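You operate a simulated robot arm through the tools that you are given. There is no shell and no other tool.

You run a simulated robot arm. Do the job below in one go: nothing can be reset, and whatever is moved stays where it is left.

## Task
Put things in order on the workbench top. At the end: the black clamp stands where the oil bottle (marked "GEAR OIL") stood; the oil bottle from the workbench top stands where the orange loose suction cup stood; the orange loose suction cup from the workbench top is on the silver tin (marked "POLISH"); the cream filter from the workbench top stands on top of the white pack; whatever was shut is shut again. Leave all else as you found it, and nothing knocked over.

The check looks at the end state, three seconds after you hand in, the way a careful person would. Anything else that was tipped, shoved, dropped, spilled or broken makes it a failure.

## Robot
A 7-joint arm with a two-finger parallel gripper, fixed in place. Base frame: the origin is at the foot of the arm, x ahead of it, y to its left, z up; the work surface is at about z = 0. Units: m, degrees, N and s.
With the tool pointing down near the work surface it reaches from about 0.22 to 0.58 m from the base axis. Its first joint turns from -66.0 to 66.0 degrees. Payload 2.5 kg.
Tool frame: the origin (TCP) lies between the finger pads and is the grasp point; the fingertips stand 0.023 m ahead of it; z points along the fingers, y is the line along which they close. Largest opening 0.094 m; finger width 0.038, thickness 0.01; the body of the gripper, 0.054 by 0.096 m, starts 0.039 m behind the TCP.
Orientation is that of the tool frame in the base frame, as a unit quaternion [w, x, y, z]. With the fingers straight down and closing along the base's y, the tool's x points along the base's -x, its y along +y and its z along -z.

## Interface
- The arm moves only by the tool apply_moves. Its argument "increments" is a list of rows, each an object (a shift or turn left out is 0, a gripper value left out holds the last) with "delta_pos": the shift along the base's x, y, z in units of 150 mm (1.0 is 150 mm), a list of three; "rot": the turn, a rotation vector about the base's x, y, z in units of 45 degrees (1.0 is 45 degrees), a list of three; "grip": the gripper command, from -1 (fully open) to 1 (shut), values between in proportion. In form: [{"delta_pos": [dx, dy, dz], "rot": [wx, wy, wz], "grip": grip}, ...]. A call has 1 to 20 rows; each row is the pose to reach, as a shift and turn from the pose commanded when the call began. A call with a number of a shift or a turn outside -1 to 1 is refused whole. A row lasts 0.2 s, in which the tool goes at most 0.05 m and 8.6 degrees; a call with a longer step from one row to the next is refused whole, and so is a gripper value outside its range. A pose out of reach is approached as far as the arm can. The call stops where the force on the tool passes 40 N (or 10 N more than at its start, if that is more) or the arm is blocked; 0.2 s more then pass. Each finger travels about 0.108 m/s and halts on what it meets, pressing with about 42 N; the grip force reading is that of the motor and also rises with nothing between the fingers. The clock runs only during rows and for 0.2 s after the last one: add rows that repeat a pose to give the fingers time. The reply holds the time, the measured pose of the TCP, the force on the tool along the base axes, the opening and the grip force, in the units named above and with some noise, with the torque about the TCP (base axes, N m) and any sound that the robot's microphone picked up.
- Cameras (640 x 400 px; columns grow to the right, rows downward): "scene" is fixed at [0.1267, -0.4112, 0.5322]; the picture's right is [0.72, -0.69, 0.00], its down [-0.40, -0.42, -0.82] and it looks along [0.56, 0.59, -0.58] (base axes); focal length 338 px, centre (320, 200). "wrist" rides on the gripper at [0.086, 0.016, -0.074] in the tool frame; the picture's right is [-0.18, 0.98, 0.00], its down [-0.58, -0.11, -0.81] and it looks along [-0.79, -0.15, 0.59] (tool axes); focal length 243 px, centre (320, 200). There is no depth. A picture from a camera that has moved, and an enlarged one, comes with that camera's place and axes in the base frame and with its lens. The place of the scene camera against the robot may be out by one fixed shift of up to 0.018 m in any direction.
- grab_frame(camera): a new picture of that camera. No time passes.
- close_up(camera, box): a new picture of the part [left, top, right, bottom] of that camera's present view, enlarged. No time passes.
- job_done(): hands the job in; it is judged then, once.

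Places have to be worked out from the pictures, the camera data and where the tool is seen. Open the gripper and draw the arm clear of the work before you hand the job in, unless the task says otherwise.

The tools are called after "Emit:" by a JSON object that holds its "name" and its "arguments". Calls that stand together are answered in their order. apply_moves: Moves the arm, as the interface text tells. Its arguments: {"type":"object","properties":{"increments":{"type":"array"}},"required":["increments"]} The other tools are called the same way: grab_frame (camera) takes a picture; close_up (camera, box) takes an enlarged picture of a part of a camera's view; job_done () hands the job in.

At the start:

```text
t: 0.0
eef_pos: [0.4155, -0.0315, 0.3078]
orientation: [0.0, -0.001, 1.0, 0.001]
contact_force: [-0.9, 0.0, 0.3]
moment: [0.0, -0.01, -0.01]
opening: 0.0941
grasp_force: 0.0
```

scene: 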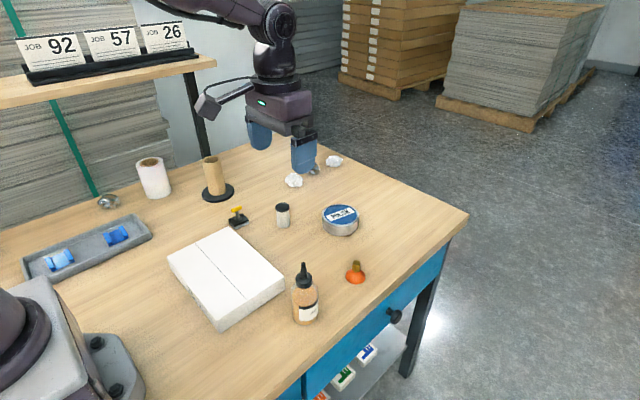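
wrist: 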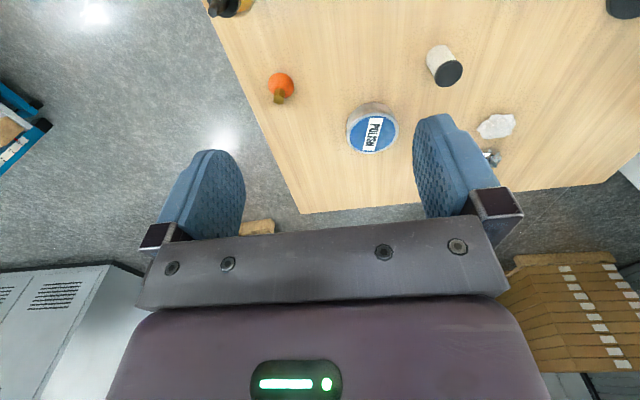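

The overview shows the bottle, the orange cup, the tin, the white pack, a small black/yellow thing (likely the clamp) and a cream/black-capped cylinder (maybe the filter). I take enlarged pictures to identify each one.

Emit:
{"name": "close_up", "arguments": {"camera": "scene", "box": [210, 180, 370, 280]}}

Emit:
{"name": "close_up", "arguments": {"camera": "scene", "box": [260, 240, 420, 340]}}

Emit:
{"name": "close_up", "arguments": {"camera": "scene", "box": [80, 130, 240, 230]}}

Emit:
{"name": "close_up", "arguments": {"camera": "scene", "box": [240, 120, 400, 220]}}

Emit:
{"name": "close_up", "arguments": {"camera": "scene", "box": [10, 200, 170, 300]}}

Emit:
{"name": "close_up", "arguments": {"camera": "scene", "box": [280, 290, 440, 390]}}

Emit:
{"name": "close_up", "arguments": {"camera": "scene", "box": [150, 210, 310, 340]}}

```text
4.00 times, centred on (290, 230) of scene
camera zoom: at [0.1267, -0.4112, 0.5322], right [0.72, -0.69, 0.0], down [-0.4, -0.42, -0.82], along [0.56, 0.59, -0.58], focal length 1354 px, centre (440, 80)
```

zoom: 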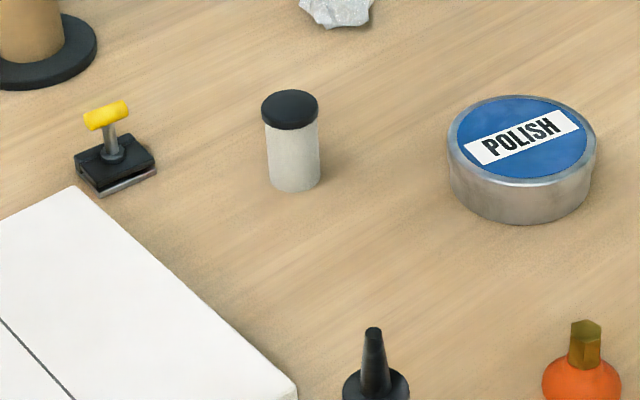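

```text
4.00 times, centred on (340, 290) of scene
camera zoom: at [0.1267, -0.4112, 0.5322], right [0.72, -0.69, 0.0], down [-0.4, -0.42, -0.82], along [0.56, 0.59, -0.58], focal length 1354 px, centre (240, -160)
```

zoom: 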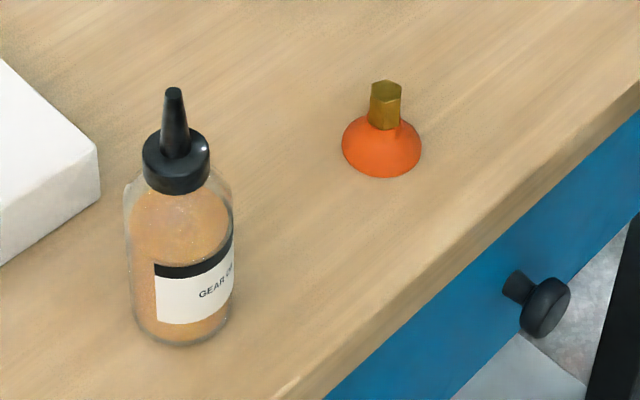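

```text
4.00 times, centred on (160, 180) of scene
camera zoom: at [0.1267, -0.4112, 0.5322], right [0.72, -0.69, 0.0], down [-0.4, -0.42, -0.82], along [0.56, 0.59, -0.58], focal length 1354 px, centre (960, 280)
```

zoom: 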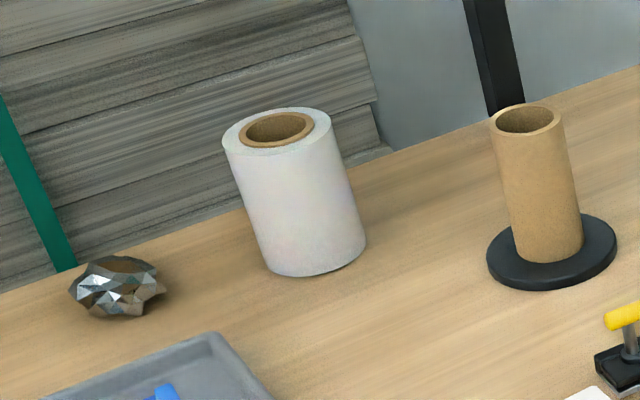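

```text
4.00 times, centred on (320, 170) of scene
camera zoom: at [0.1267, -0.4112, 0.5322], right [0.72, -0.69, 0.0], down [-0.4, -0.42, -0.82], along [0.56, 0.59, -0.58], focal length 1354 px, centre (320, 320)
```

zoom: 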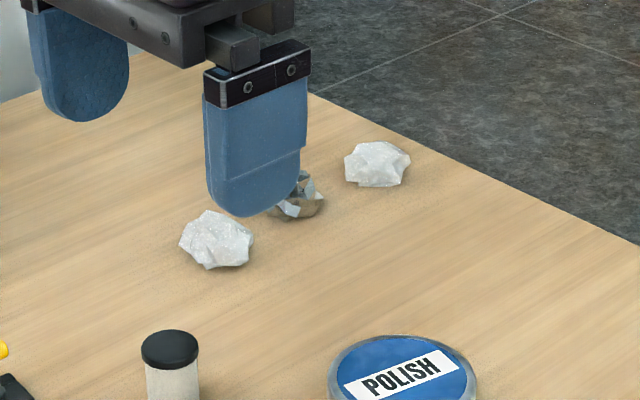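

```text
4.00 times, centred on (90, 250) of scene
camera zoom: at [0.1267, -0.4112, 0.5322], right [0.72, -0.69, 0.0], down [-0.4, -0.42, -0.82], along [0.56, 0.59, -0.58], focal length 1354 px, centre (1240, 0)
```

zoom: 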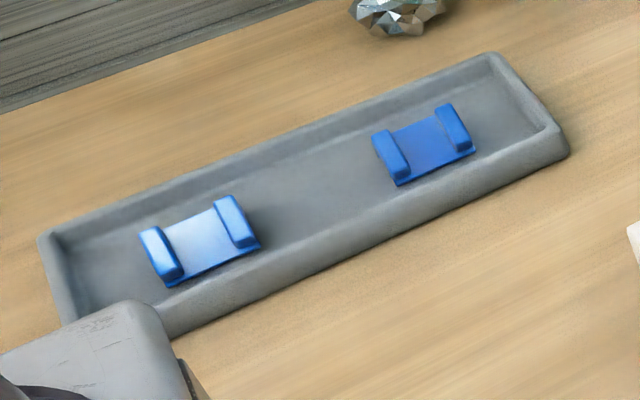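

```text
4.00 times, centred on (360, 340) of scene
camera zoom: at [0.1267, -0.4112, 0.5322], right [0.72, -0.69, 0.0], down [-0.4, -0.42, -0.82], along [0.56, 0.59, -0.58], focal length 1354 px, centre (160, -360)
```

zoom: 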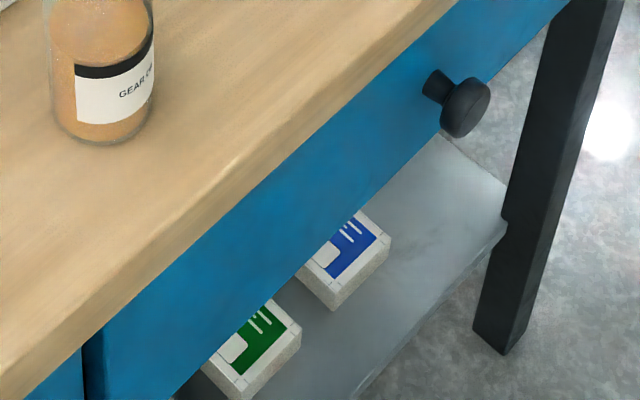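

```text
3.08 times, centred on (230, 275) of scene
camera zoom: at [0.1267, -0.4112, 0.5322], right [0.72, -0.69, 0.0], down [-0.4, -0.42, -0.82], along [0.56, 0.59, -0.58], focal length 1042 px, centre (597, -31)
```

zoom: 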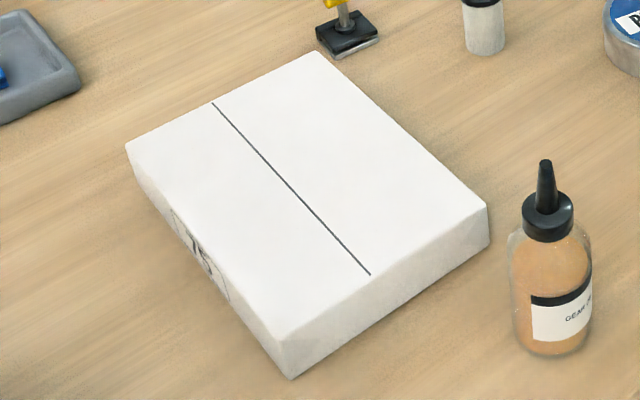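

The clamp (black base, yellow T-handle), filter (cream cylinder with black cap), cup, bottle, tin and pack are identified. By the scene camera the cup is near [0.50,-0.12], the tin near [0.60,0.02], the bottle near [0.364,-0.12], and the drawer is shut and isn't needed. I move above the cup to look with the wrist camera.

Emit:
{"name": "apply_moves", "arguments": {"increments": [{"delta_pos": [0.15, -0.14, -0.1], "grip": -1}, {"delta_pos": [0.3, -0.28, -0.25], "grip": -1}, {"delta_pos": [0.45, -0.42, -0.45], "grip": -1}, {"delta_pos": [0.6, -0.55, -0.6], "grip": -1}, {"delta_pos": [0.6, -0.55, -0.7], "grip": -1}, {"delta_pos": [0.6, -0.55, -0.7], "grip": -1}]}}

Emit:
{"name": "grab_frame", "arguments": {"camera": "wrist"}}

Emit:
{"name": "grab_frame", "arguments": {"camera": "scene"}}

```text
t: 1.4
eef_pos: [0.5039, -0.114, 0.2026]
orientation: [0.0, 0.001, 1.0, 0.0]
contact_force: [0.2, 0.7, -0.2]
moment: [0.0, 0.01, -0.01]
opening: 0.0937
grasp_force: 0.0
```

```text
taken
camera wrist: at [0.4188, -0.0974, 0.2761], right [0.18, 0.98, 0.0], down [0.58, -0.11, 0.81], along [0.79, -0.15, -0.59], focal length 243 px, centre (320, 200)
```

wrist: 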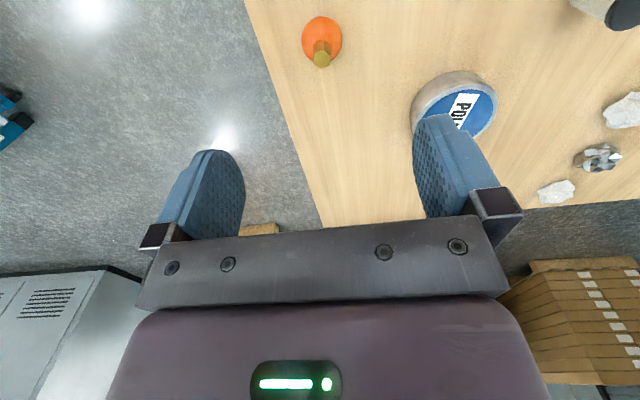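

```text
taken
```

scene: 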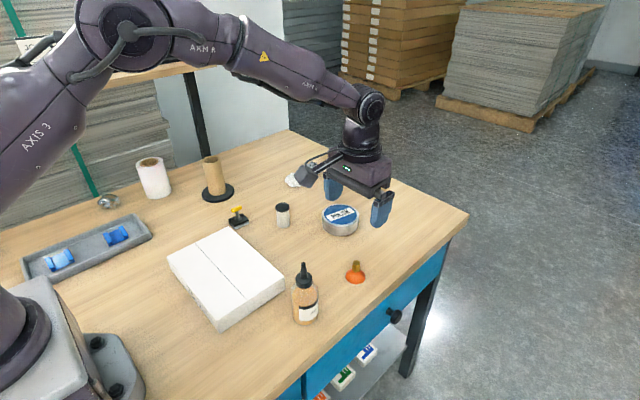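

The cup shows at the top of the wrist view; I enlarge it and the tin to locate both precisely.

Emit:
{"name": "close_up", "arguments": {"camera": "wrist", "box": [280, 0, 360, 80]}}

Emit:
{"name": "close_up", "arguments": {"camera": "wrist", "box": [390, 50, 550, 150]}}

Emit:
{"name": "close_up", "arguments": {"camera": "scene", "box": [290, 130, 410, 240]}}

```text
5.00 times, centred on (320, 40) of wrist
camera zoom: at [0.4188, -0.0974, 0.2761], right [0.18, 0.98, 0.0], down [0.58, -0.11, 0.81], along [0.79, -0.15, -0.59], focal length 1213 px, centre (320, 1000)
```

zoom: 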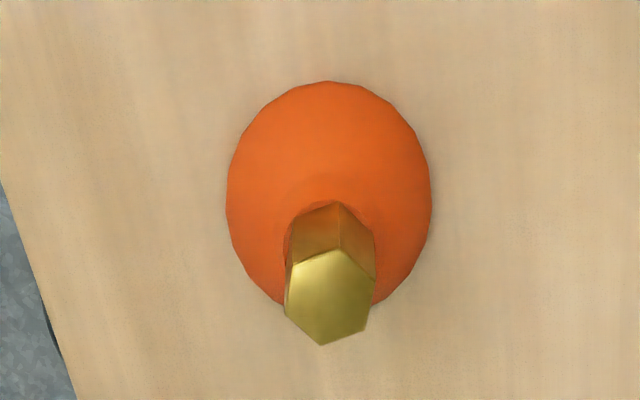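

```text
4.00 times, centred on (470, 100) of wrist
camera zoom: at [0.4188, -0.0974, 0.2761], right [0.18, 0.98, 0.0], down [0.58, -0.11, 0.81], along [0.79, -0.15, -0.59], focal length 970 px, centre (-280, 600)
```

zoom: 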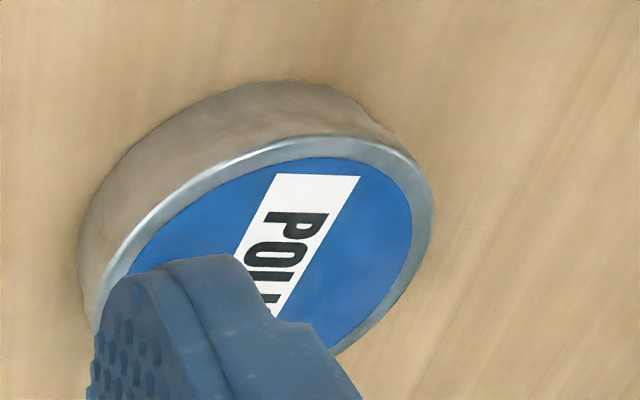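

```text
3.64 times, centred on (350, 185) of scene
camera zoom: at [0.1267, -0.4112, 0.5322], right [0.72, -0.69, 0.0], down [-0.4, -0.42, -0.82], along [0.56, 0.59, -0.58], focal length 1231 px, centre (211, 254)
```

zoom: 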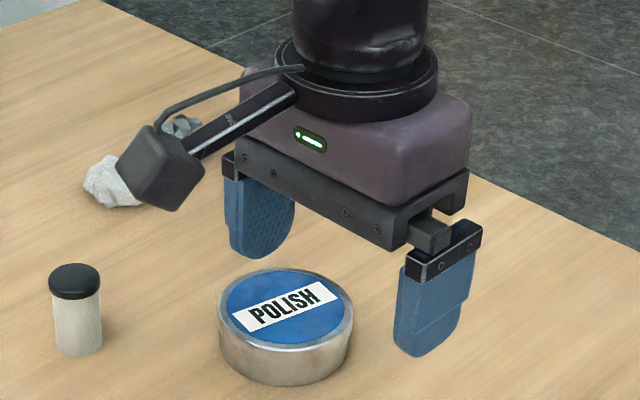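

From the wrist view the cup stands at about [0.518,-0.114] (the scene camera is off by roughly +0.013 in x and +0.005 in y), and the hex flats face ±60° from x. I turn the tool by -30° about z to meet the flats and come down to z≈0.11 above the cup.

Emit:
{"name": "apply_moves", "arguments": {"increments": [{"delta_pos": [0.02, 0, -0.1], "rot": [0, 0, -0.17], "grip": -1}, {"delta_pos": [0.05, 0, -0.25], "rot": [0, 0, -0.34], "grip": -1}, {"delta_pos": [0.09, 0, -0.42], "rot": [0, 0, -0.51], "grip": -1}, {"delta_pos": [0.09, 0, -0.6], "rot": [0, 0, -0.667], "grip": -1}, {"delta_pos": [0.09, 0, -0.6], "rot": [0, 0, -0.667], "grip": -1}]}}

Emit:
{"name": "grab_frame", "arguments": {"camera": "wrist"}}

Emit:
{"name": "close_up", "arguments": {"camera": "scene", "box": [270, 170, 430, 300]}}

```text
t: 2.6
eef_pos: [0.5171, -0.113, 0.1137]
orientation: [-0.001, 0.259, 0.966, 0.001]
contact_force: [0.2, 0.2, -0.7]
moment: [-0.01, 0.02, 0.0]
opening: 0.0939
grasp_force: 0.1
```

```text
taken
camera wrist: at [0.4519, -0.0556, 0.1864], right [0.65, 0.76, 0.0], down [0.45, -0.39, 0.81], along [0.61, -0.53, -0.59], focal length 243 px, centre (320, 200)
```

wrist: 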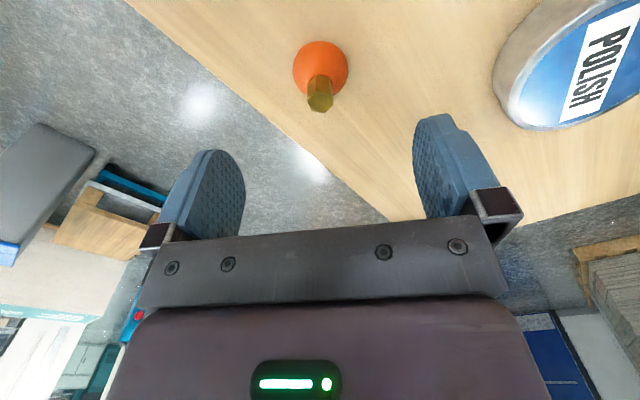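

```text
3.08 times, centred on (350, 235) of scene
camera zoom: at [0.1267, -0.4112, 0.5322], right [0.72, -0.69, 0.0], down [-0.4, -0.42, -0.82], along [0.56, 0.59, -0.58], focal length 1042 px, centre (228, 92)
```

zoom: 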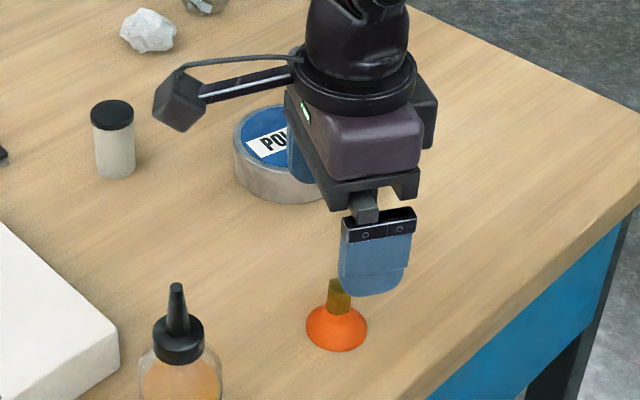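

The cup is between the finger planes; I enlarge to check the alignment.

Emit:
{"name": "close_up", "arguments": {"camera": "wrist", "box": [280, 30, 360, 130]}}

Emit:
{"name": "close_up", "arguments": {"camera": "wrist", "box": [480, 0, 640, 140]}}

```text
4.00 times, centred on (320, 80) of wrist
camera zoom: at [0.4519, -0.0556, 0.1864], right [0.65, 0.76, 0.0], down [0.45, -0.39, 0.81], along [0.61, -0.53, -0.59], focal length 970 px, centre (320, 680)
```

zoom: 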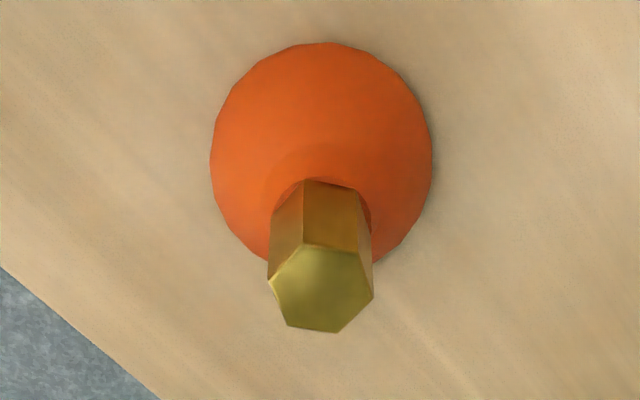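

```text
2.86 times, centred on (560, 70) of wrist
camera zoom: at [0.4519, -0.0556, 0.1864], right [0.65, 0.76, 0.0], down [0.45, -0.39, 0.81], along [0.61, -0.53, -0.59], focal length 693 px, centre (-366, 571)
```

zoom: 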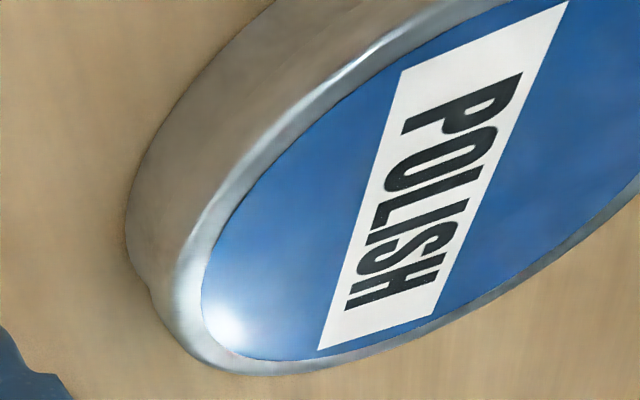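

The cup is centred under the TCP (x 0.517, y -0.113); the brass fitting spans about z 0.024–0.045 and its flats are some 9° off my fingers. I trim the yaw, descend to z≈0.045, and close on the fitting.

Emit:
{"name": "apply_moves", "arguments": {"increments": [{"delta_pos": [0, 0, -0.1], "rot": [0, 0, 0.1], "grip": -1}, {"delta_pos": [0, 0, -0.2], "rot": [0, 0, 0.2], "grip": -1}, {"delta_pos": [0, 0, -0.3], "rot": [0, 0, 0.2], "grip": -1}, {"delta_pos": [0, 0, -0.4], "rot": [0, 0, 0.2], "grip": -1}, {"delta_pos": [0, 0, -0.45], "rot": [0, 0, 0.2], "grip": -1}, {"delta_pos": [0, 0, -0.45], "rot": [0, 0, 0.2], "grip": -1}]}}

Emit:
{"name": "grab_frame", "arguments": {"camera": "wrist"}}

Emit:
{"name": "close_up", "arguments": {"camera": "scene", "box": [300, 200, 420, 300]}}

```text
t: 4.0
eef_pos: [0.5178, -0.113, 0.0454]
orientation: [0.0, 0.183, 0.983, 0.0]
contact_force: [0.5, 0.7, 1.0]
moment: [-0.01, 0.0, -0.03]
opening: 0.0941
grasp_force: 0.0
```

```text
taken
camera wrist: at [0.4436, -0.0668, 0.1185], right [0.53, 0.85, 0.0], down [0.5, -0.31, 0.81], along [0.69, -0.42, -0.59], focal length 243 px, centre (320, 200)
```

wrist: 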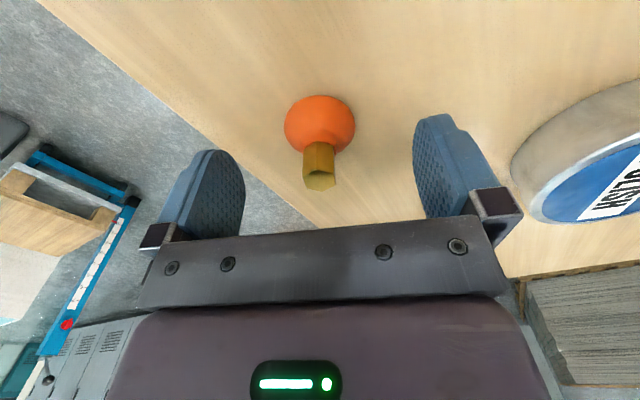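

```text
4.00 times, centred on (360, 250) of scene
camera zoom: at [0.1267, -0.4112, 0.5322], right [0.72, -0.69, 0.0], down [-0.4, -0.42, -0.82], along [0.56, 0.59, -0.58], focal length 1354 px, centre (160, 0)
```

zoom: 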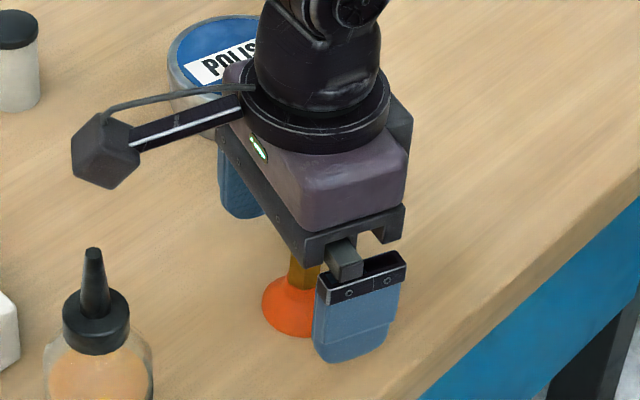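

The fitting's top lies right at the TCP (319,180). I close the gripper.

Emit:
{"name": "apply_moves", "arguments": {"increments": [{"delta_pos": [0, 0, 0], "grip": 1}, {"delta_pos": [0, 0, 0], "grip": 1}, {"delta_pos": [0, 0, 0], "grip": 1}, {"delta_pos": [0, 0, 0], "grip": 1}]}}

Emit:
{"name": "grab_frame", "arguments": {"camera": "wrist"}}

```text
t: 5.0
eef_pos: [0.5164, -0.1136, 0.0455]
orientation: [0.0, 0.184, 0.983, -0.001]
contact_force: [0.2, -1.4, -0.4]
moment: [-0.03, 0.04, -0.02]
opening: 0.0165
grasp_force: 42.5
```

```text
taken
camera wrist: at [0.4436, -0.0668, 0.1186], right [0.53, 0.85, 0.0], down [0.5, -0.31, 0.81], along [0.69, -0.42, -0.59], focal length 243 px, centre (320, 200)
```

wrist: 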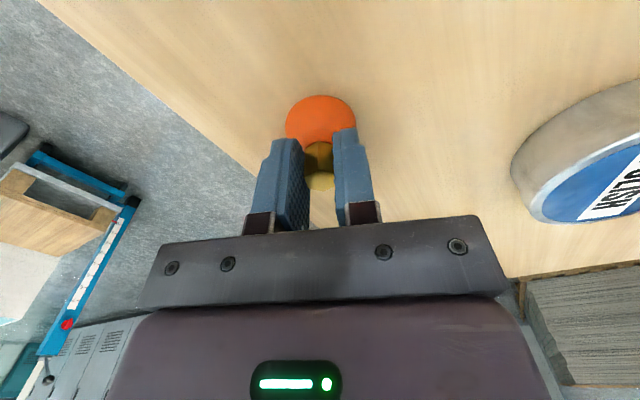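

The fitting is held (opening 0.0165). I lift straight up and take a look at the tin.

Emit:
{"name": "apply_moves", "arguments": {"increments": [{"delta_pos": [0, 0, 0.05], "grip": 1}, {"delta_pos": [0, 0, 0.15], "grip": 1}, {"delta_pos": [0, 0, 0.35], "grip": 1}, {"delta_pos": [0, 0, 0.55], "grip": 1}, {"delta_pos": [0, 0, 0.7], "grip": 1}, {"delta_pos": [0, 0, 0.7], "grip": 1}]}}

Emit:
{"name": "grab_frame", "arguments": {"camera": "wrist"}}

Emit:
{"name": "grab_frame", "arguments": {"camera": "scene"}}

```text
t: 6.4
eef_pos: [0.5178, -0.1156, 0.1506]
orientation: [0.0, 0.183, 0.983, 0.0]
contact_force: [0.4, -0.6, -0.8]
moment: [0.0, -0.03, -0.01]
opening: 0.0164
grasp_force: 42.0
```

```text
taken
camera wrist: at [0.4437, -0.0678, 0.2239], right [0.53, 0.85, 0.0], down [0.5, -0.31, 0.81], along [0.69, -0.42, -0.59], focal length 243 px, centre (320, 200)
```

wrist: 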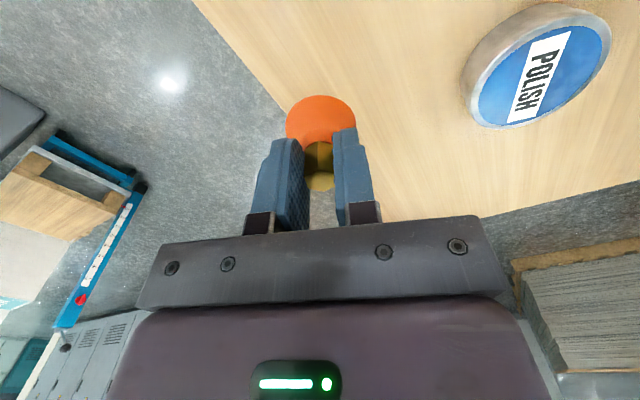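

```text
taken
```

scene: 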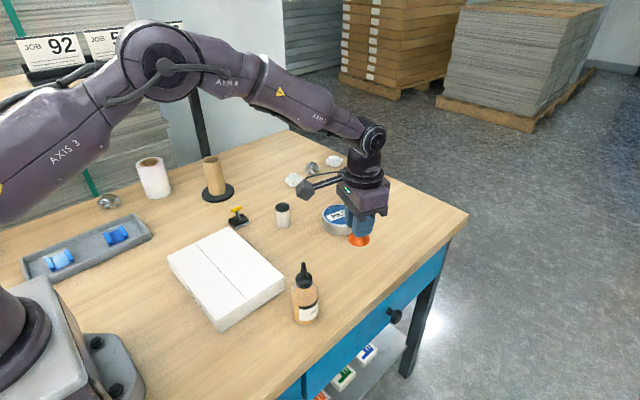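

The cup hangs upright in the grip. I enlarge the tin to get its centre and height.

Emit:
{"name": "close_up", "arguments": {"camera": "wrist", "box": [450, 0, 630, 135]}}

Emit:
{"name": "close_up", "arguments": {"camera": "scene", "box": [300, 170, 420, 260]}}

```text
2.96 times, centred on (540, 68) of wrist
camera zoom: at [0.4437, -0.0678, 0.2239], right [0.53, 0.85, 0.0], down [0.5, -0.31, 0.81], along [0.69, -0.42, -0.59], focal length 719 px, centre (-332, 593)
```

zoom: 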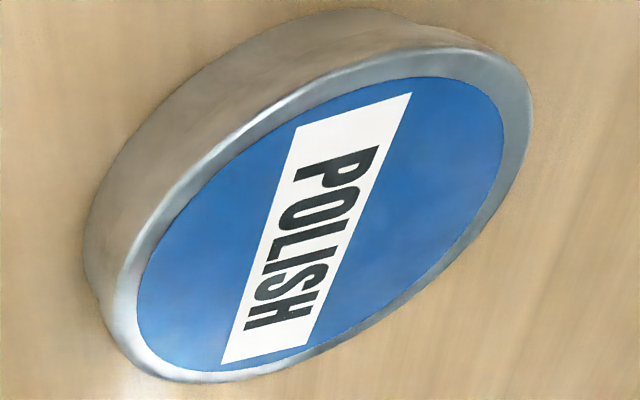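

```text
4.44 times, centred on (360, 215) of scene
camera zoom: at [0.1267, -0.4112, 0.5322], right [0.72, -0.69, 0.0], down [-0.4, -0.42, -0.82], along [0.56, 0.59, -0.58], focal length 1504 px, centre (142, 133)
```

zoom: 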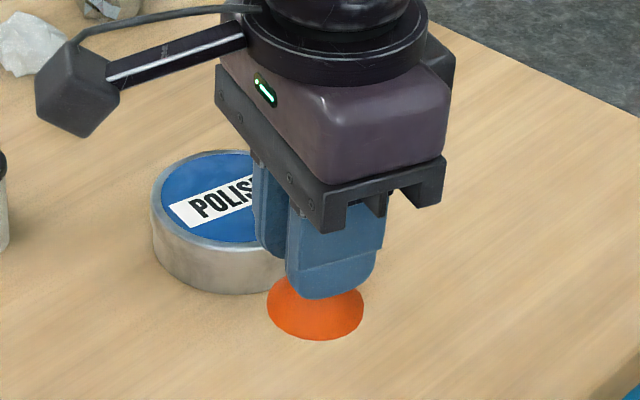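

The tin's centre comes out near [0.618,0.025] with its top at about z 0.032, a bit beyond the nominal reach. I move over at a safe height and check how far the arm really gets with the tool straight down.

Emit:
{"name": "apply_moves", "arguments": {"increments": [{"delta_pos": [0.1, 0.18, 0], "grip": 1}, {"delta_pos": [0.2, 0.36, 0], "grip": 1}, {"delta_pos": [0.3, 0.54, 0], "grip": 1}, {"delta_pos": [0.4, 0.72, 0], "grip": 1}, {"delta_pos": [0.5, 0.85, 0], "grip": 1}, {"delta_pos": [0.6, 0.9, 0], "grip": 1}, {"delta_pos": [0.6, 0.9, 0], "grip": 1}]}}

Emit:
{"name": "grab_frame", "arguments": {"camera": "wrist"}}

Emit:
{"name": "close_up", "arguments": {"camera": "scene", "box": [280, 140, 420, 260]}}

```text
t: 8.0
eef_pos: [0.6018, 0.0222, 0.15]
orientation: [-0.001, 0.183, 0.983, -0.001]
contact_force: [0.0, 0.3, 0.1]
moment: [-0.01, -0.06, 0.01]
opening: 0.0167
grasp_force: 42.1
out of reach, approached as far as the arm can: row 6, 7
```

```text
taken
camera wrist: at [0.528, 0.0683, 0.2233], right [0.53, 0.85, 0.0], down [0.5, -0.31, 0.81], along [0.69, -0.42, -0.59], focal length 243 px, centre (320, 200)
```

wrist: 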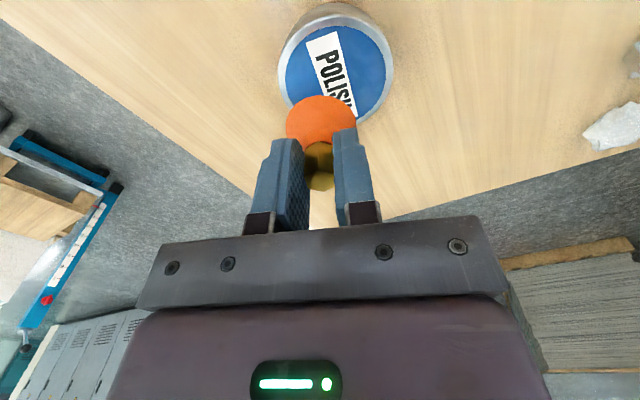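

```text
3.33 times, centred on (350, 200) of scene
camera zoom: at [0.1267, -0.4112, 0.5322], right [0.72, -0.69, 0.0], down [-0.4, -0.42, -0.82], along [0.56, 0.59, -0.58], focal length 1128 px, centre (220, 200)
```

zoom: 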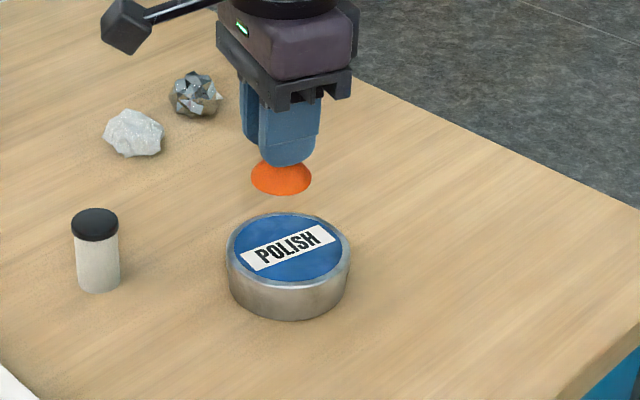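

The tool stops at about x 0.6026 at this height. I enlarge the wrist view to see exactly where the tin lies relative to the cup.

Emit:
{"name": "close_up", "arguments": {"camera": "wrist", "box": [260, 0, 420, 130]}}

```text
3.08 times, centred on (340, 65) of wrist
camera zoom: at [0.528, 0.0683, 0.2233], right [0.53, 0.85, 0.0], down [0.5, -0.31, 0.81], along [0.69, -0.42, -0.59], focal length 746 px, centre (258, 615)
```

zoom: 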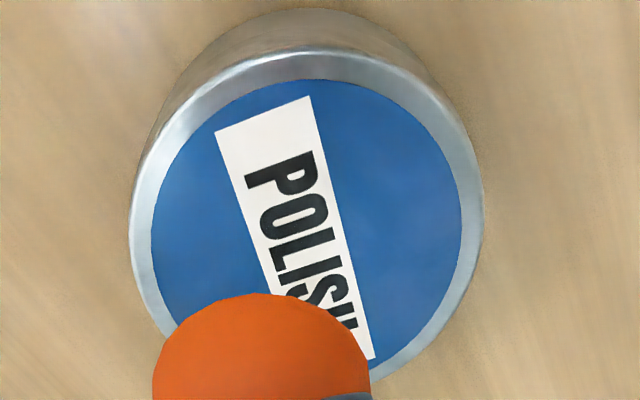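

The tin centre is about [0.619,0.0275] with radius 0.045. I go a little lower toward it, still well clear of the tin, to learn the reach at lower height.

Emit:
{"name": "apply_moves", "arguments": {"increments": [{"delta_pos": [0.0, 0.0, -0.1], "grip": 1}, {"delta_pos": [0.02, 0.03, -0.2], "grip": 1}, {"delta_pos": [0.04, 0.03, -0.3], "grip": 1}, {"delta_pos": [0.04, 0.03, -0.3], "grip": 1}]}}

Emit:
{"name": "grab_frame", "arguments": {"camera": "wrist"}}

```text
t: 9.0
eef_pos: [0.6006, 0.0236, 0.1058]
orientation: [0.0, 0.183, 0.983, 0.0]
contact_force: [-0.1, 0.9, -0.1]
moment: [0.02, 0.01, 0.0]
opening: 0.0167
grasp_force: 42.0
out of reach, approached as far as the arm can: row 2, 3, 4
```

```text
taken
camera wrist: at [0.5265, 0.0718, 0.1787], right [0.53, 0.85, 0.0], down [0.5, -0.31, 0.81], along [0.69, -0.42, -0.59], focal length 243 px, centre (320, 200)
```

wrist: 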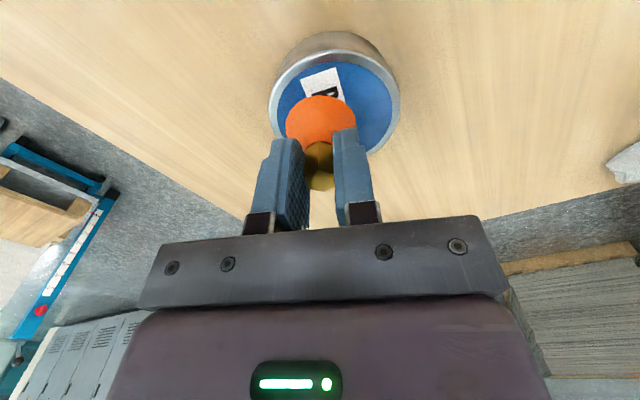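

The arm reaches x≈0.601 here, which would already put the cup wholly on the lid. A slight 5° outward tilt of the tool should bring it nearer the lid's centre, so I try that at this height.

Emit:
{"name": "apply_moves", "arguments": {"increments": [{"delta_pos": [0.0, 0.0, 0.0], "rot": [0, -0.06, 0], "grip": 1}, {"delta_pos": [0.0, 0.0, 0.0], "rot": [0, -0.12, 0], "grip": 1}, {"delta_pos": [0.0, 0.0, 0.0], "rot": [0, -0.12, 0], "grip": 1}]}}

Emit:
{"name": "grab_frame", "arguments": {"camera": "wrist"}}

```text
t: 9.8
eef_pos: [0.6018, 0.0261, 0.1061]
orientation: [0.046, 0.182, 0.982, 0.008]
contact_force: [0.0, -0.4, -0.2]
moment: [-0.01, -0.04, 0.01]
opening: 0.0166
grasp_force: 42.0
```

```text
taken
camera wrist: at [0.5196, 0.0719, 0.1716], right [0.52, 0.85, 0.05], down [0.42, -0.31, 0.85], along [0.74, -0.42, -0.52], focal length 243 px, centre (320, 200)
```

wrist: 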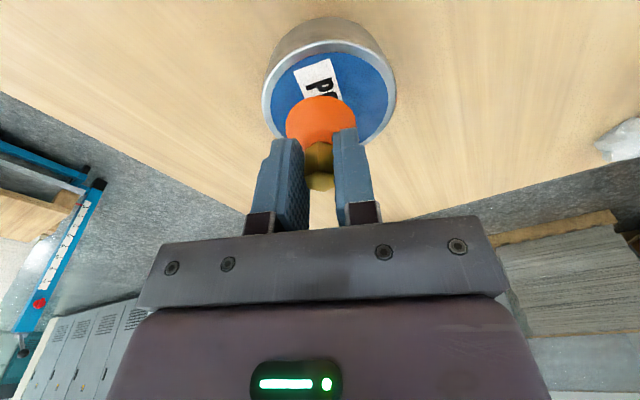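

The tilt gave room. I shift 11 mm outward and come down to about 8 mm above the lid.

Emit:
{"name": "apply_moves", "arguments": {"increments": [{"delta_pos": [0.08, 0.01, 0], "grip": 1}, {"delta_pos": [0.08, 0.01, -0.07], "grip": 1}, {"delta_pos": [0.08, 0.01, -0.13], "grip": 1}, {"delta_pos": [0.08, 0.01, -0.13], "grip": 1}]}}

Emit:
{"name": "close_up", "arguments": {"camera": "scene", "box": [300, 160, 400, 250]}}

Emit:
{"name": "grab_frame", "arguments": {"camera": "wrist"}}

```text
t: 10.8
eef_pos: [0.6129, 0.0279, 0.0855]
orientation: [0.047, 0.183, 0.982, 0.009]
contact_force: [-0.2, -0.4, -0.7]
moment: [0.0, 0.03, -0.02]
opening: 0.0167
grasp_force: 42.1
```

```text
4.44 times, centred on (350, 205) of scene
camera zoom: at [0.1267, -0.4112, 0.5322], right [0.72, -0.69, 0.0], down [-0.4, -0.42, -0.82], along [0.56, 0.59, -0.58], focal length 1504 px, centre (187, 178)
```

zoom: 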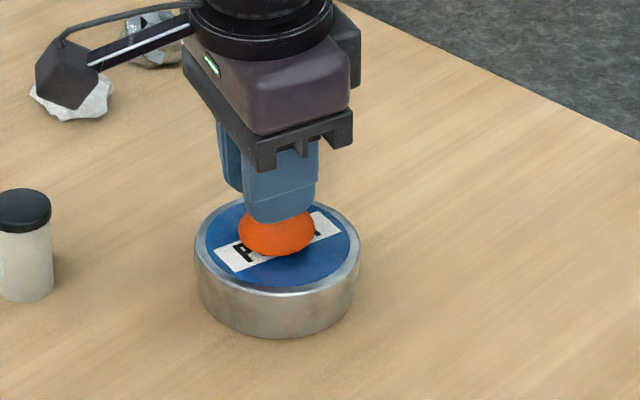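

```text
taken
camera wrist: at [0.5315, 0.0733, 0.1519], right [0.52, 0.85, 0.05], down [0.42, -0.31, 0.85], along [0.74, -0.42, -0.52], focal length 243 px, centre (320, 200)
```

wrist: 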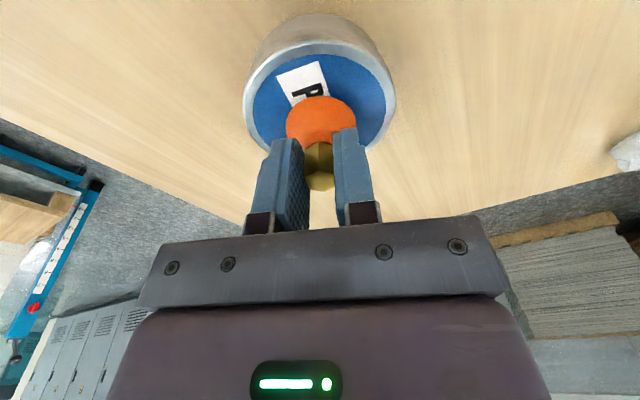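

The cup sits over the middle of the lid. I lower in small steps, watching the force.

Emit:
{"name": "apply_moves", "arguments": {"increments": [{"delta_pos": [0, 0, -0.02], "grip": 1}, {"delta_pos": [0, 0, -0.033], "grip": 1}, {"delta_pos": [0, 0, -0.033], "grip": 1}]}}

Emit:
{"name": "close_up", "arguments": {"camera": "scene", "box": [320, 180, 380, 240]}}

```text
t: 11.6
eef_pos: [0.6125, 0.0274, 0.0808]
orientation: [0.046, 0.183, 0.982, 0.008]
contact_force: [0.1, -0.5, -0.4]
moment: [0.05, 0.02, 0.03]
opening: 0.0168
grasp_force: 41.9
```

```text
6.67 times, centred on (350, 210) of scene
camera zoom: at [0.1267, -0.4112, 0.5322], right [0.72, -0.69, 0.0], down [-0.4, -0.42, -0.82], along [0.56, 0.59, -0.58], focal length 2257 px, centre (120, 133)
```

zoom: 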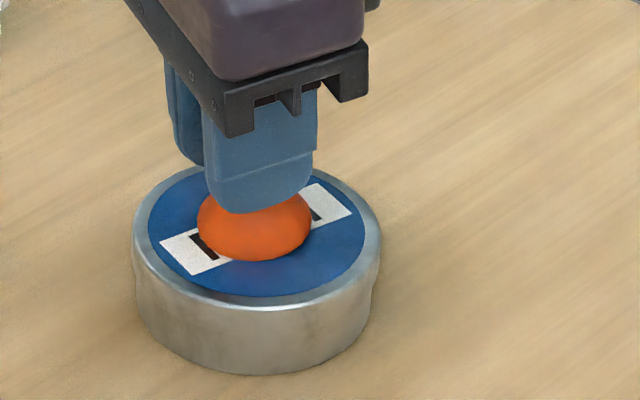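

No contact yet (force near zero at z 0.081). I go down another 2 mm and read the force again.

Emit:
{"name": "apply_moves", "arguments": {"increments": [{"delta_pos": [0, 0, -0.013], "grip": 1}, {"delta_pos": [0, 0, -0.013], "grip": 1}]}}

```text
t: 12.2
eef_pos: [0.6122, 0.0279, 0.0809]
orientation: [0.047, 0.183, 0.982, 0.009]
contact_force: [-2.3, -0.5, 8.5]
moment: [-0.08, 0.26, -0.05]
opening: 0.0166
grasp_force: 42.0
```

Contact is there (8.5 N at the near-side edge). I ease up half a millimetre or so and open the fingers gradually so the cup settles flat.

Emit:
{"name": "apply_moves", "arguments": {"increments": [{"delta_pos": [0, 0, 0.007], "grip": 1}, {"delta_pos": [0, 0, 0.007], "grip": 0.6}, {"delta_pos": [0, 0, 0.007], "grip": 0.5}, {"delta_pos": [0, 0, 0.007], "grip": 0.3}, {"delta_pos": [0, 0, 0.007], "grip": 0.1}, {"delta_pos": [0, 0, 0.007], "grip": 0.1}]}}

Emit:
{"name": "grab_frame", "arguments": {"camera": "wrist"}}

Emit:
{"name": "close_up", "arguments": {"camera": "scene", "box": [320, 180, 380, 240]}}

```text
t: 13.6
eef_pos: [0.612, 0.0261, 0.0813]
orientation: [0.047, 0.184, 0.982, 0.007]
contact_force: [-0.3, -0.4, 0.2]
moment: [0.0, 0.02, 0.04]
opening: 0.0425
grasp_force: 0.1
```

```text
taken
camera wrist: at [0.5317, 0.0733, 0.1464], right [0.52, 0.85, 0.05], down [0.43, -0.31, 0.85], along [0.74, -0.42, -0.52], focal length 243 px, centre (320, 200)
```

wrist: 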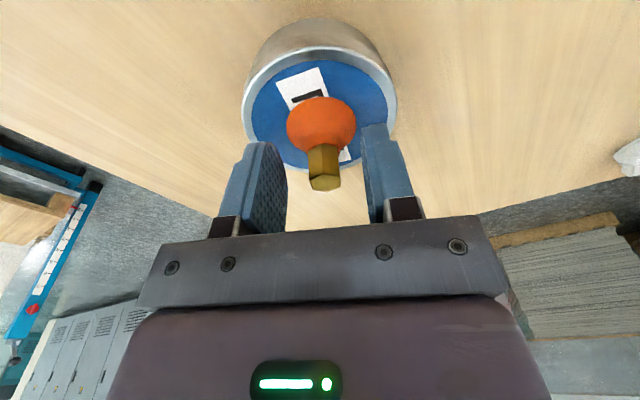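

```text
6.67 times, centred on (350, 210) of scene
camera zoom: at [0.1267, -0.4112, 0.5322], right [0.72, -0.69, 0.0], down [-0.4, -0.42, -0.82], along [0.56, 0.59, -0.58], focal length 2257 px, centre (120, 133)
```

zoom: 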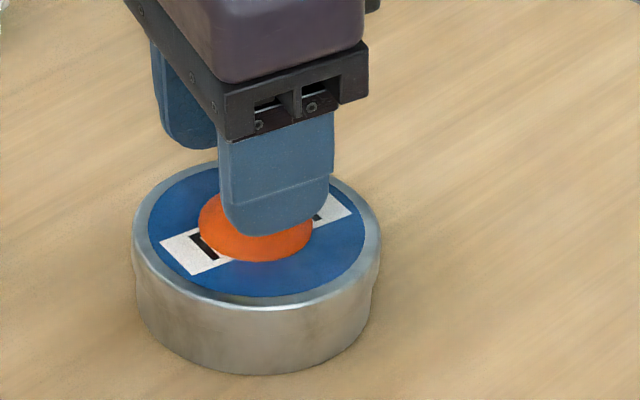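

The cup stands upright on the lid. I raise the arm straight up clear of it and then level the tool.

Emit:
{"name": "apply_moves", "arguments": {"increments": [{"delta_pos": [0, 0, 0.06], "grip": 0}, {"delta_pos": [0, 0, 0.2], "grip": 0}, {"delta_pos": [0, 0, 0.45], "grip": 0}, {"delta_pos": [-0.15, 0, 0.7], "grip": -0.5}, {"delta_pos": [-0.4, -0.15, 0.9], "rot": [0, 0.12, 0], "grip": -1}, {"delta_pos": [-0.6, -0.3, 1.0], "rot": [0, 0.12, 0], "grip": -1}, {"delta_pos": [-0.6, -0.3, 1.0], "rot": [0, 0.12, 0], "grip": -1}]}}

Emit:
{"name": "close_up", "arguments": {"camera": "scene", "box": [280, 160, 420, 260]}}

```text
refused: row 5 steps farther than a row can; nothing moved
```

```text
4.00 times, centred on (350, 210) of scene
camera zoom: at [0.1267, -0.4112, 0.5322], right [0.72, -0.69, 0.0], down [-0.4, -0.42, -0.82], along [0.56, 0.59, -0.58], focal length 1354 px, centre (200, 160)
```

zoom: 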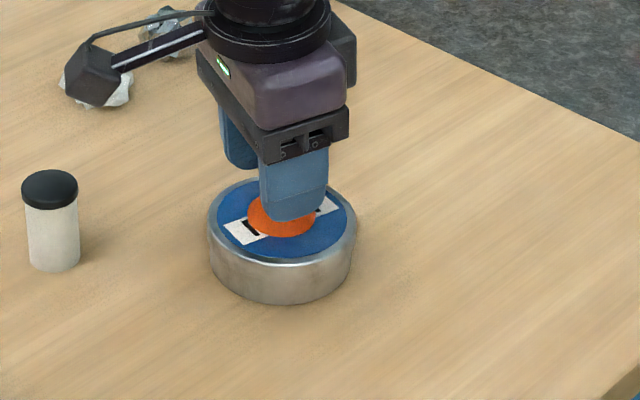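

One step was too long, so nothing moved. I repeat the retreat with shorter steps.

Emit:
{"name": "apply_moves", "arguments": {"increments": [{"delta_pos": [0, 0, 0.06], "grip": 0}, {"delta_pos": [0, 0, 0.2], "grip": 0}, {"delta_pos": [0, 0, 0.4], "grip": 0}, {"delta_pos": [-0.1, 0, 0.6], "grip": -0.5}, {"delta_pos": [-0.25, -0.1, 0.75], "rot": [0, 0.06, 0], "grip": -1}, {"delta_pos": [-0.45, -0.2, 0.85], "rot": [0, 0.12, 0], "grip": -1}, {"delta_pos": [-0.6, -0.35, 0.95], "rot": [0, 0.12, 0], "grip": -1}, {"delta_pos": [-0.6, -0.35, 0.95], "rot": [0, 0.12, 0], "grip": -1}]}}

Emit:
{"name": "close_up", "arguments": {"camera": "scene", "box": [280, 160, 420, 260]}}

```text
t: 15.4
eef_pos: [0.5217, -0.0268, 0.2229]
orientation: [0.0, 0.183, 0.983, -0.001]
contact_force: [-0.5, 0.3, -0.4]
moment: [0.02, -0.01, 0.0]
opening: 0.094
grasp_force: 0.0
```

```text
4.00 times, centred on (350, 210) of scene
camera zoom: at [0.1267, -0.4112, 0.5322], right [0.72, -0.69, 0.0], down [-0.4, -0.42, -0.82], along [0.56, 0.59, -0.58], focal length 1354 px, centre (200, 160)
```

zoom: 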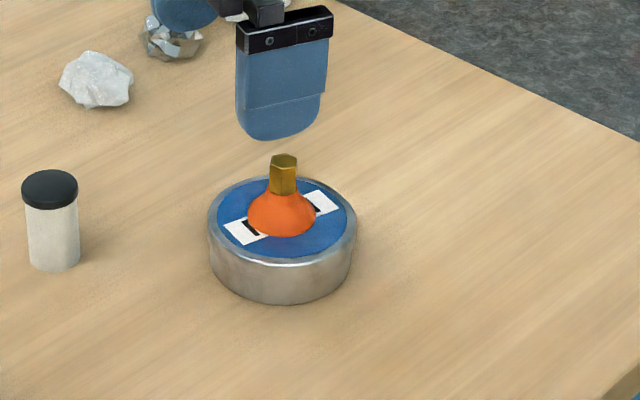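

The cup sits centred on the tin. Next I go above the bottle at z≈0.27 with the yaw turned back to zero, to view it with the wrist camera.

Emit:
{"name": "apply_moves", "arguments": {"increments": [{"delta_pos": [-0.15, -0.1, 0.15], "rot": [0, 0, 0.12], "grip": -1}, {"delta_pos": [-0.35, -0.22, 0.3], "rot": [0, 0, 0.25], "grip": -1}, {"delta_pos": [-0.55, -0.34, 0.3], "rot": [0, 0, 0.37], "grip": -1}, {"delta_pos": [-0.75, -0.46, 0.3], "rot": [0, 0, 0.469], "grip": -1}, {"delta_pos": [-0.93, -0.58, 0.3], "rot": [0, 0, 0.469], "grip": -1}, {"delta_pos": [-0.93, -0.58, 0.3], "rot": [0, 0, 0.469], "grip": -1}]}}

Emit:
{"name": "grab_frame", "arguments": {"camera": "wrist"}}

Emit:
{"name": "close_up", "arguments": {"camera": "wrist", "box": [250, 0, 390, 110]}}

```text
t: 16.8
eef_pos: [0.382, -0.1121, 0.268]
orientation: [-0.001, -0.002, 1.0, 0.0]
contact_force: [0.0, 0.9, -0.4]
moment: [-0.01, -0.02, 0.02]
opening: 0.0939
grasp_force: 0.1
```

```text
taken
camera wrist: at [0.2968, -0.0966, 0.3404], right [0.18, 0.98, 0.0], down [0.58, -0.11, 0.81], along [0.79, -0.15, -0.59], focal length 243 px, centre (320, 200)
```

wrist: 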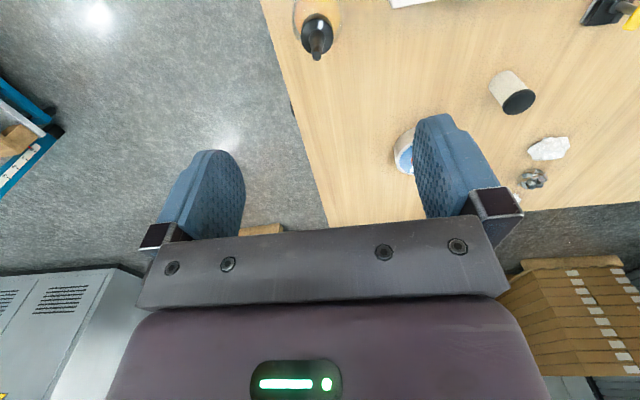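

```text
3.64 times, centred on (320, 55) of wrist
camera zoom: at [0.2968, -0.0966, 0.3404], right [0.18, 0.98, 0.0], down [0.58, -0.11, 0.81], along [0.79, -0.15, -0.59], focal length 882 px, centre (320, 727)
```

zoom: 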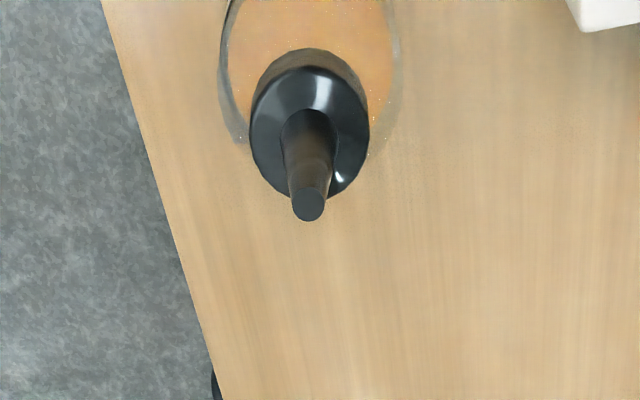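

The bottle's axis is at about [0.378,-0.114] and its nozzle tip at z≈0.146. I zoom in on the scene view to find where the cap begins and ends.

Emit:
{"name": "close_up", "arguments": {"camera": "scene", "box": [285, 255, 335, 330]}}

Emit:
{"name": "grab_frame", "arguments": {"camera": "scene"}}

```text
5.33 times, centred on (310, 292) of scene
camera zoom: at [0.1267, -0.4112, 0.5322], right [0.72, -0.69, 0.0], down [-0.4, -0.42, -0.82], along [0.56, 0.59, -0.58], focal length 1805 px, centre (373, -293)
```

zoom: 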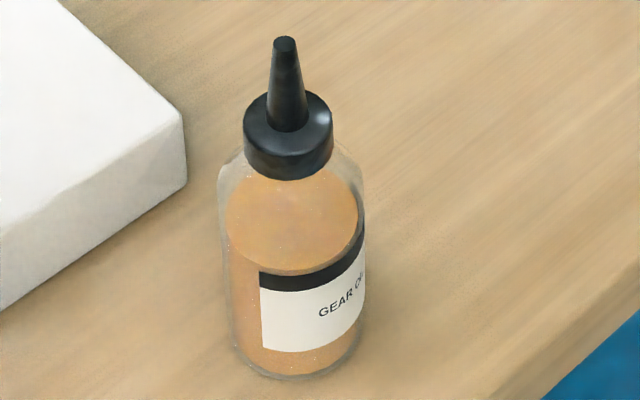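

```text
taken
```

scene: 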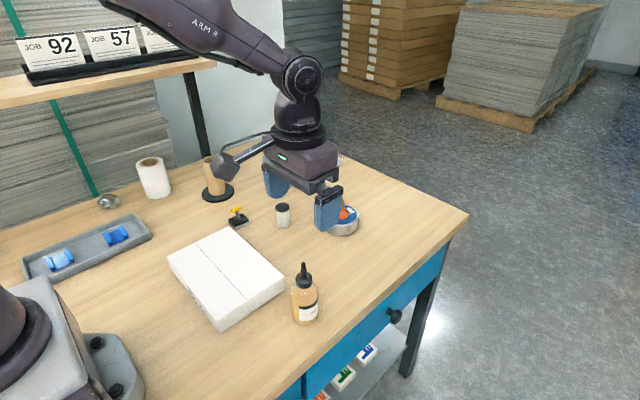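

The cap spans about z 0.096–0.1115 (Ø 0.028) with the glass shoulder just below it. I'll grip the cap with the TCP at z≈0.117 so that the tips clear the shoulder and the palm clears the nozzle; first I centre at z≈0.19 and check.

Emit:
{"name": "apply_moves", "arguments": {"increments": [{"delta_pos": [-0.032, -0.011, -0.15], "grip": -1}, {"delta_pos": [-0.032, -0.011, -0.33], "grip": -1}, {"delta_pos": [-0.032, -0.011, -0.48], "grip": -1}, {"delta_pos": [-0.032, -0.011, -0.48], "grip": -1}]}}

Emit:
{"name": "grab_frame", "arguments": {"camera": "wrist"}}

Emit:
{"name": "close_up", "arguments": {"camera": "wrist", "box": [260, 0, 380, 150]}}

```text
t: 17.8
eef_pos: [0.3774, -0.1144, 0.1955]
orientation: [0.0, -0.001, 1.0, 0.001]
contact_force: [-0.6, -0.4, 0.7]
moment: [-0.02, -0.01, -0.01]
opening: 0.094
grasp_force: 0.1
```

```text
taken
camera wrist: at [0.2927, -0.0983, 0.2688], right [0.18, 0.98, 0.0], down [0.58, -0.11, 0.81], along [0.79, -0.15, -0.59], focal length 243 px, centre (320, 200)
```

wrist: 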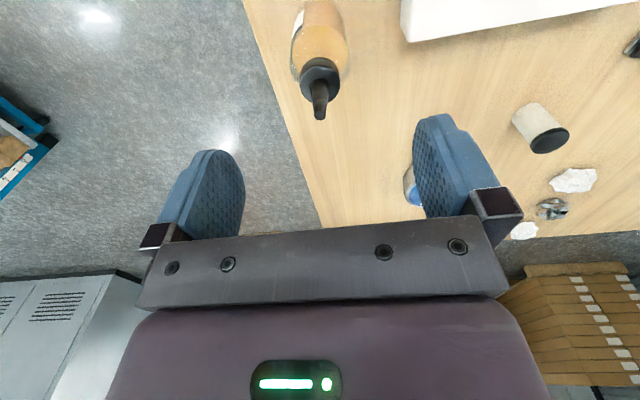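

```text
2.67 times, centred on (320, 75) of wrist
camera zoom: at [0.2927, -0.0983, 0.2688], right [0.18, 0.98, 0.0], down [0.58, -0.11, 0.81], along [0.79, -0.15, -0.59], focal length 647 px, centre (320, 533)
```

zoom: 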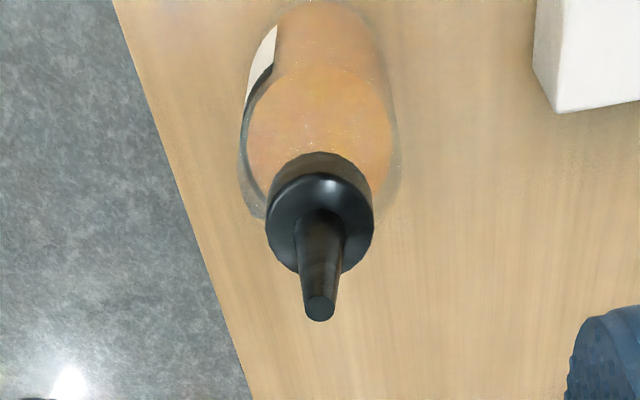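

The tool is centred on the axis (nozzle tip at column 320). Triangulating from the two wrist views puts the nozzle tip at z≈0.14. I descend to z≈0.125 and compare the fingertips with the cap.

Emit:
{"name": "apply_moves", "arguments": {"increments": [{"delta_pos": [0, 0, -0.15], "grip": -1}, {"delta_pos": [0, 0, -0.3], "grip": -1}, {"delta_pos": [0, 0, -0.42], "grip": -1}, {"delta_pos": [0, 0, -0.47], "grip": -1}, {"delta_pos": [0, 0, -0.47], "grip": -1}]}}

Emit:
{"name": "grab_frame", "arguments": {"camera": "wrist"}}

Emit:
{"name": "close_up", "arguments": {"camera": "wrist", "box": [240, 60, 400, 220]}}

Emit:
{"name": "close_up", "arguments": {"camera": "scene", "box": [250, 210, 370, 330]}}

```text
t: 19.0
eef_pos: [0.378, -0.1144, 0.1257]
orientation: [0.0, 0.0, 1.0, 0.0]
contact_force: [-0.2, -0.2, -0.2]
moment: [0.01, 0.0, 0.04]
opening: 0.0939
grasp_force: 0.0
```

```text
taken
camera wrist: at [0.2924, -0.0977, 0.1987], right [0.18, 0.98, 0.0], down [0.58, -0.11, 0.81], along [0.79, -0.15, -0.59], focal length 243 px, centre (320, 200)
```

wrist: 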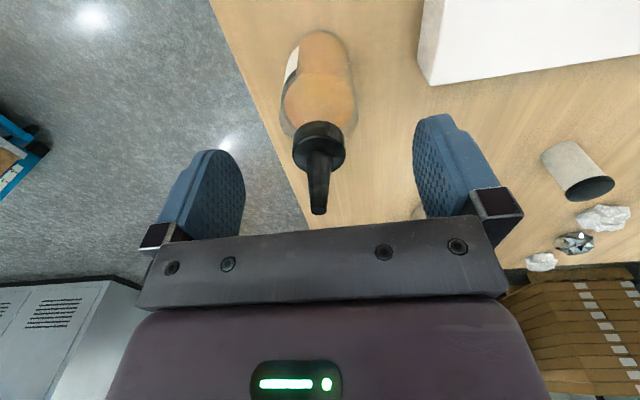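

```text
2.50 times, centred on (320, 140) of wrist
camera zoom: at [0.2924, -0.0977, 0.1987], right [0.18, 0.98, 0.0], down [0.58, -0.11, 0.81], along [0.79, -0.15, -0.59], focal length 606 px, centre (320, 350)
```

zoom: 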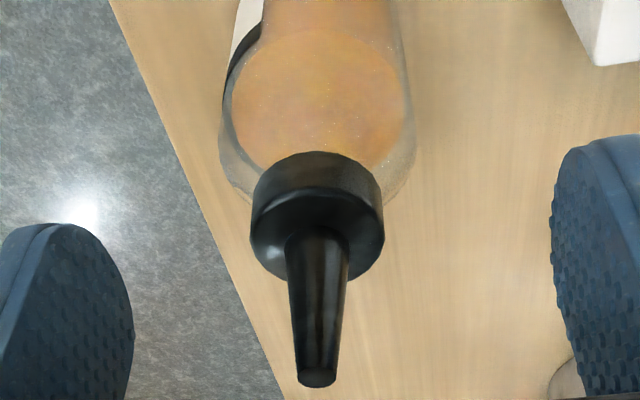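

```text
3.33 times, centred on (310, 270) of scene
camera zoom: at [0.1267, -0.4112, 0.5322], right [0.72, -0.69, 0.0], down [-0.4, -0.42, -0.82], along [0.56, 0.59, -0.58], focal length 1128 px, centre (353, -33)
```

zoom: 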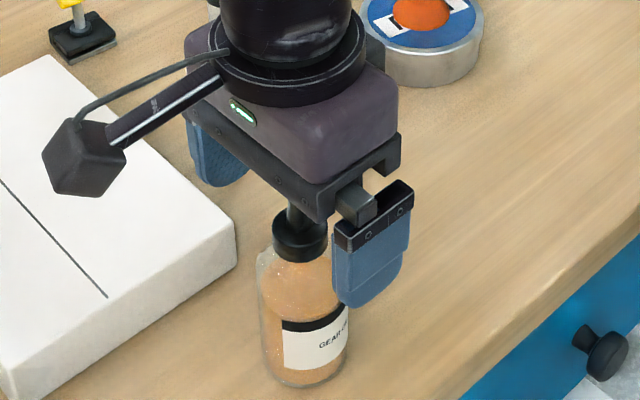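

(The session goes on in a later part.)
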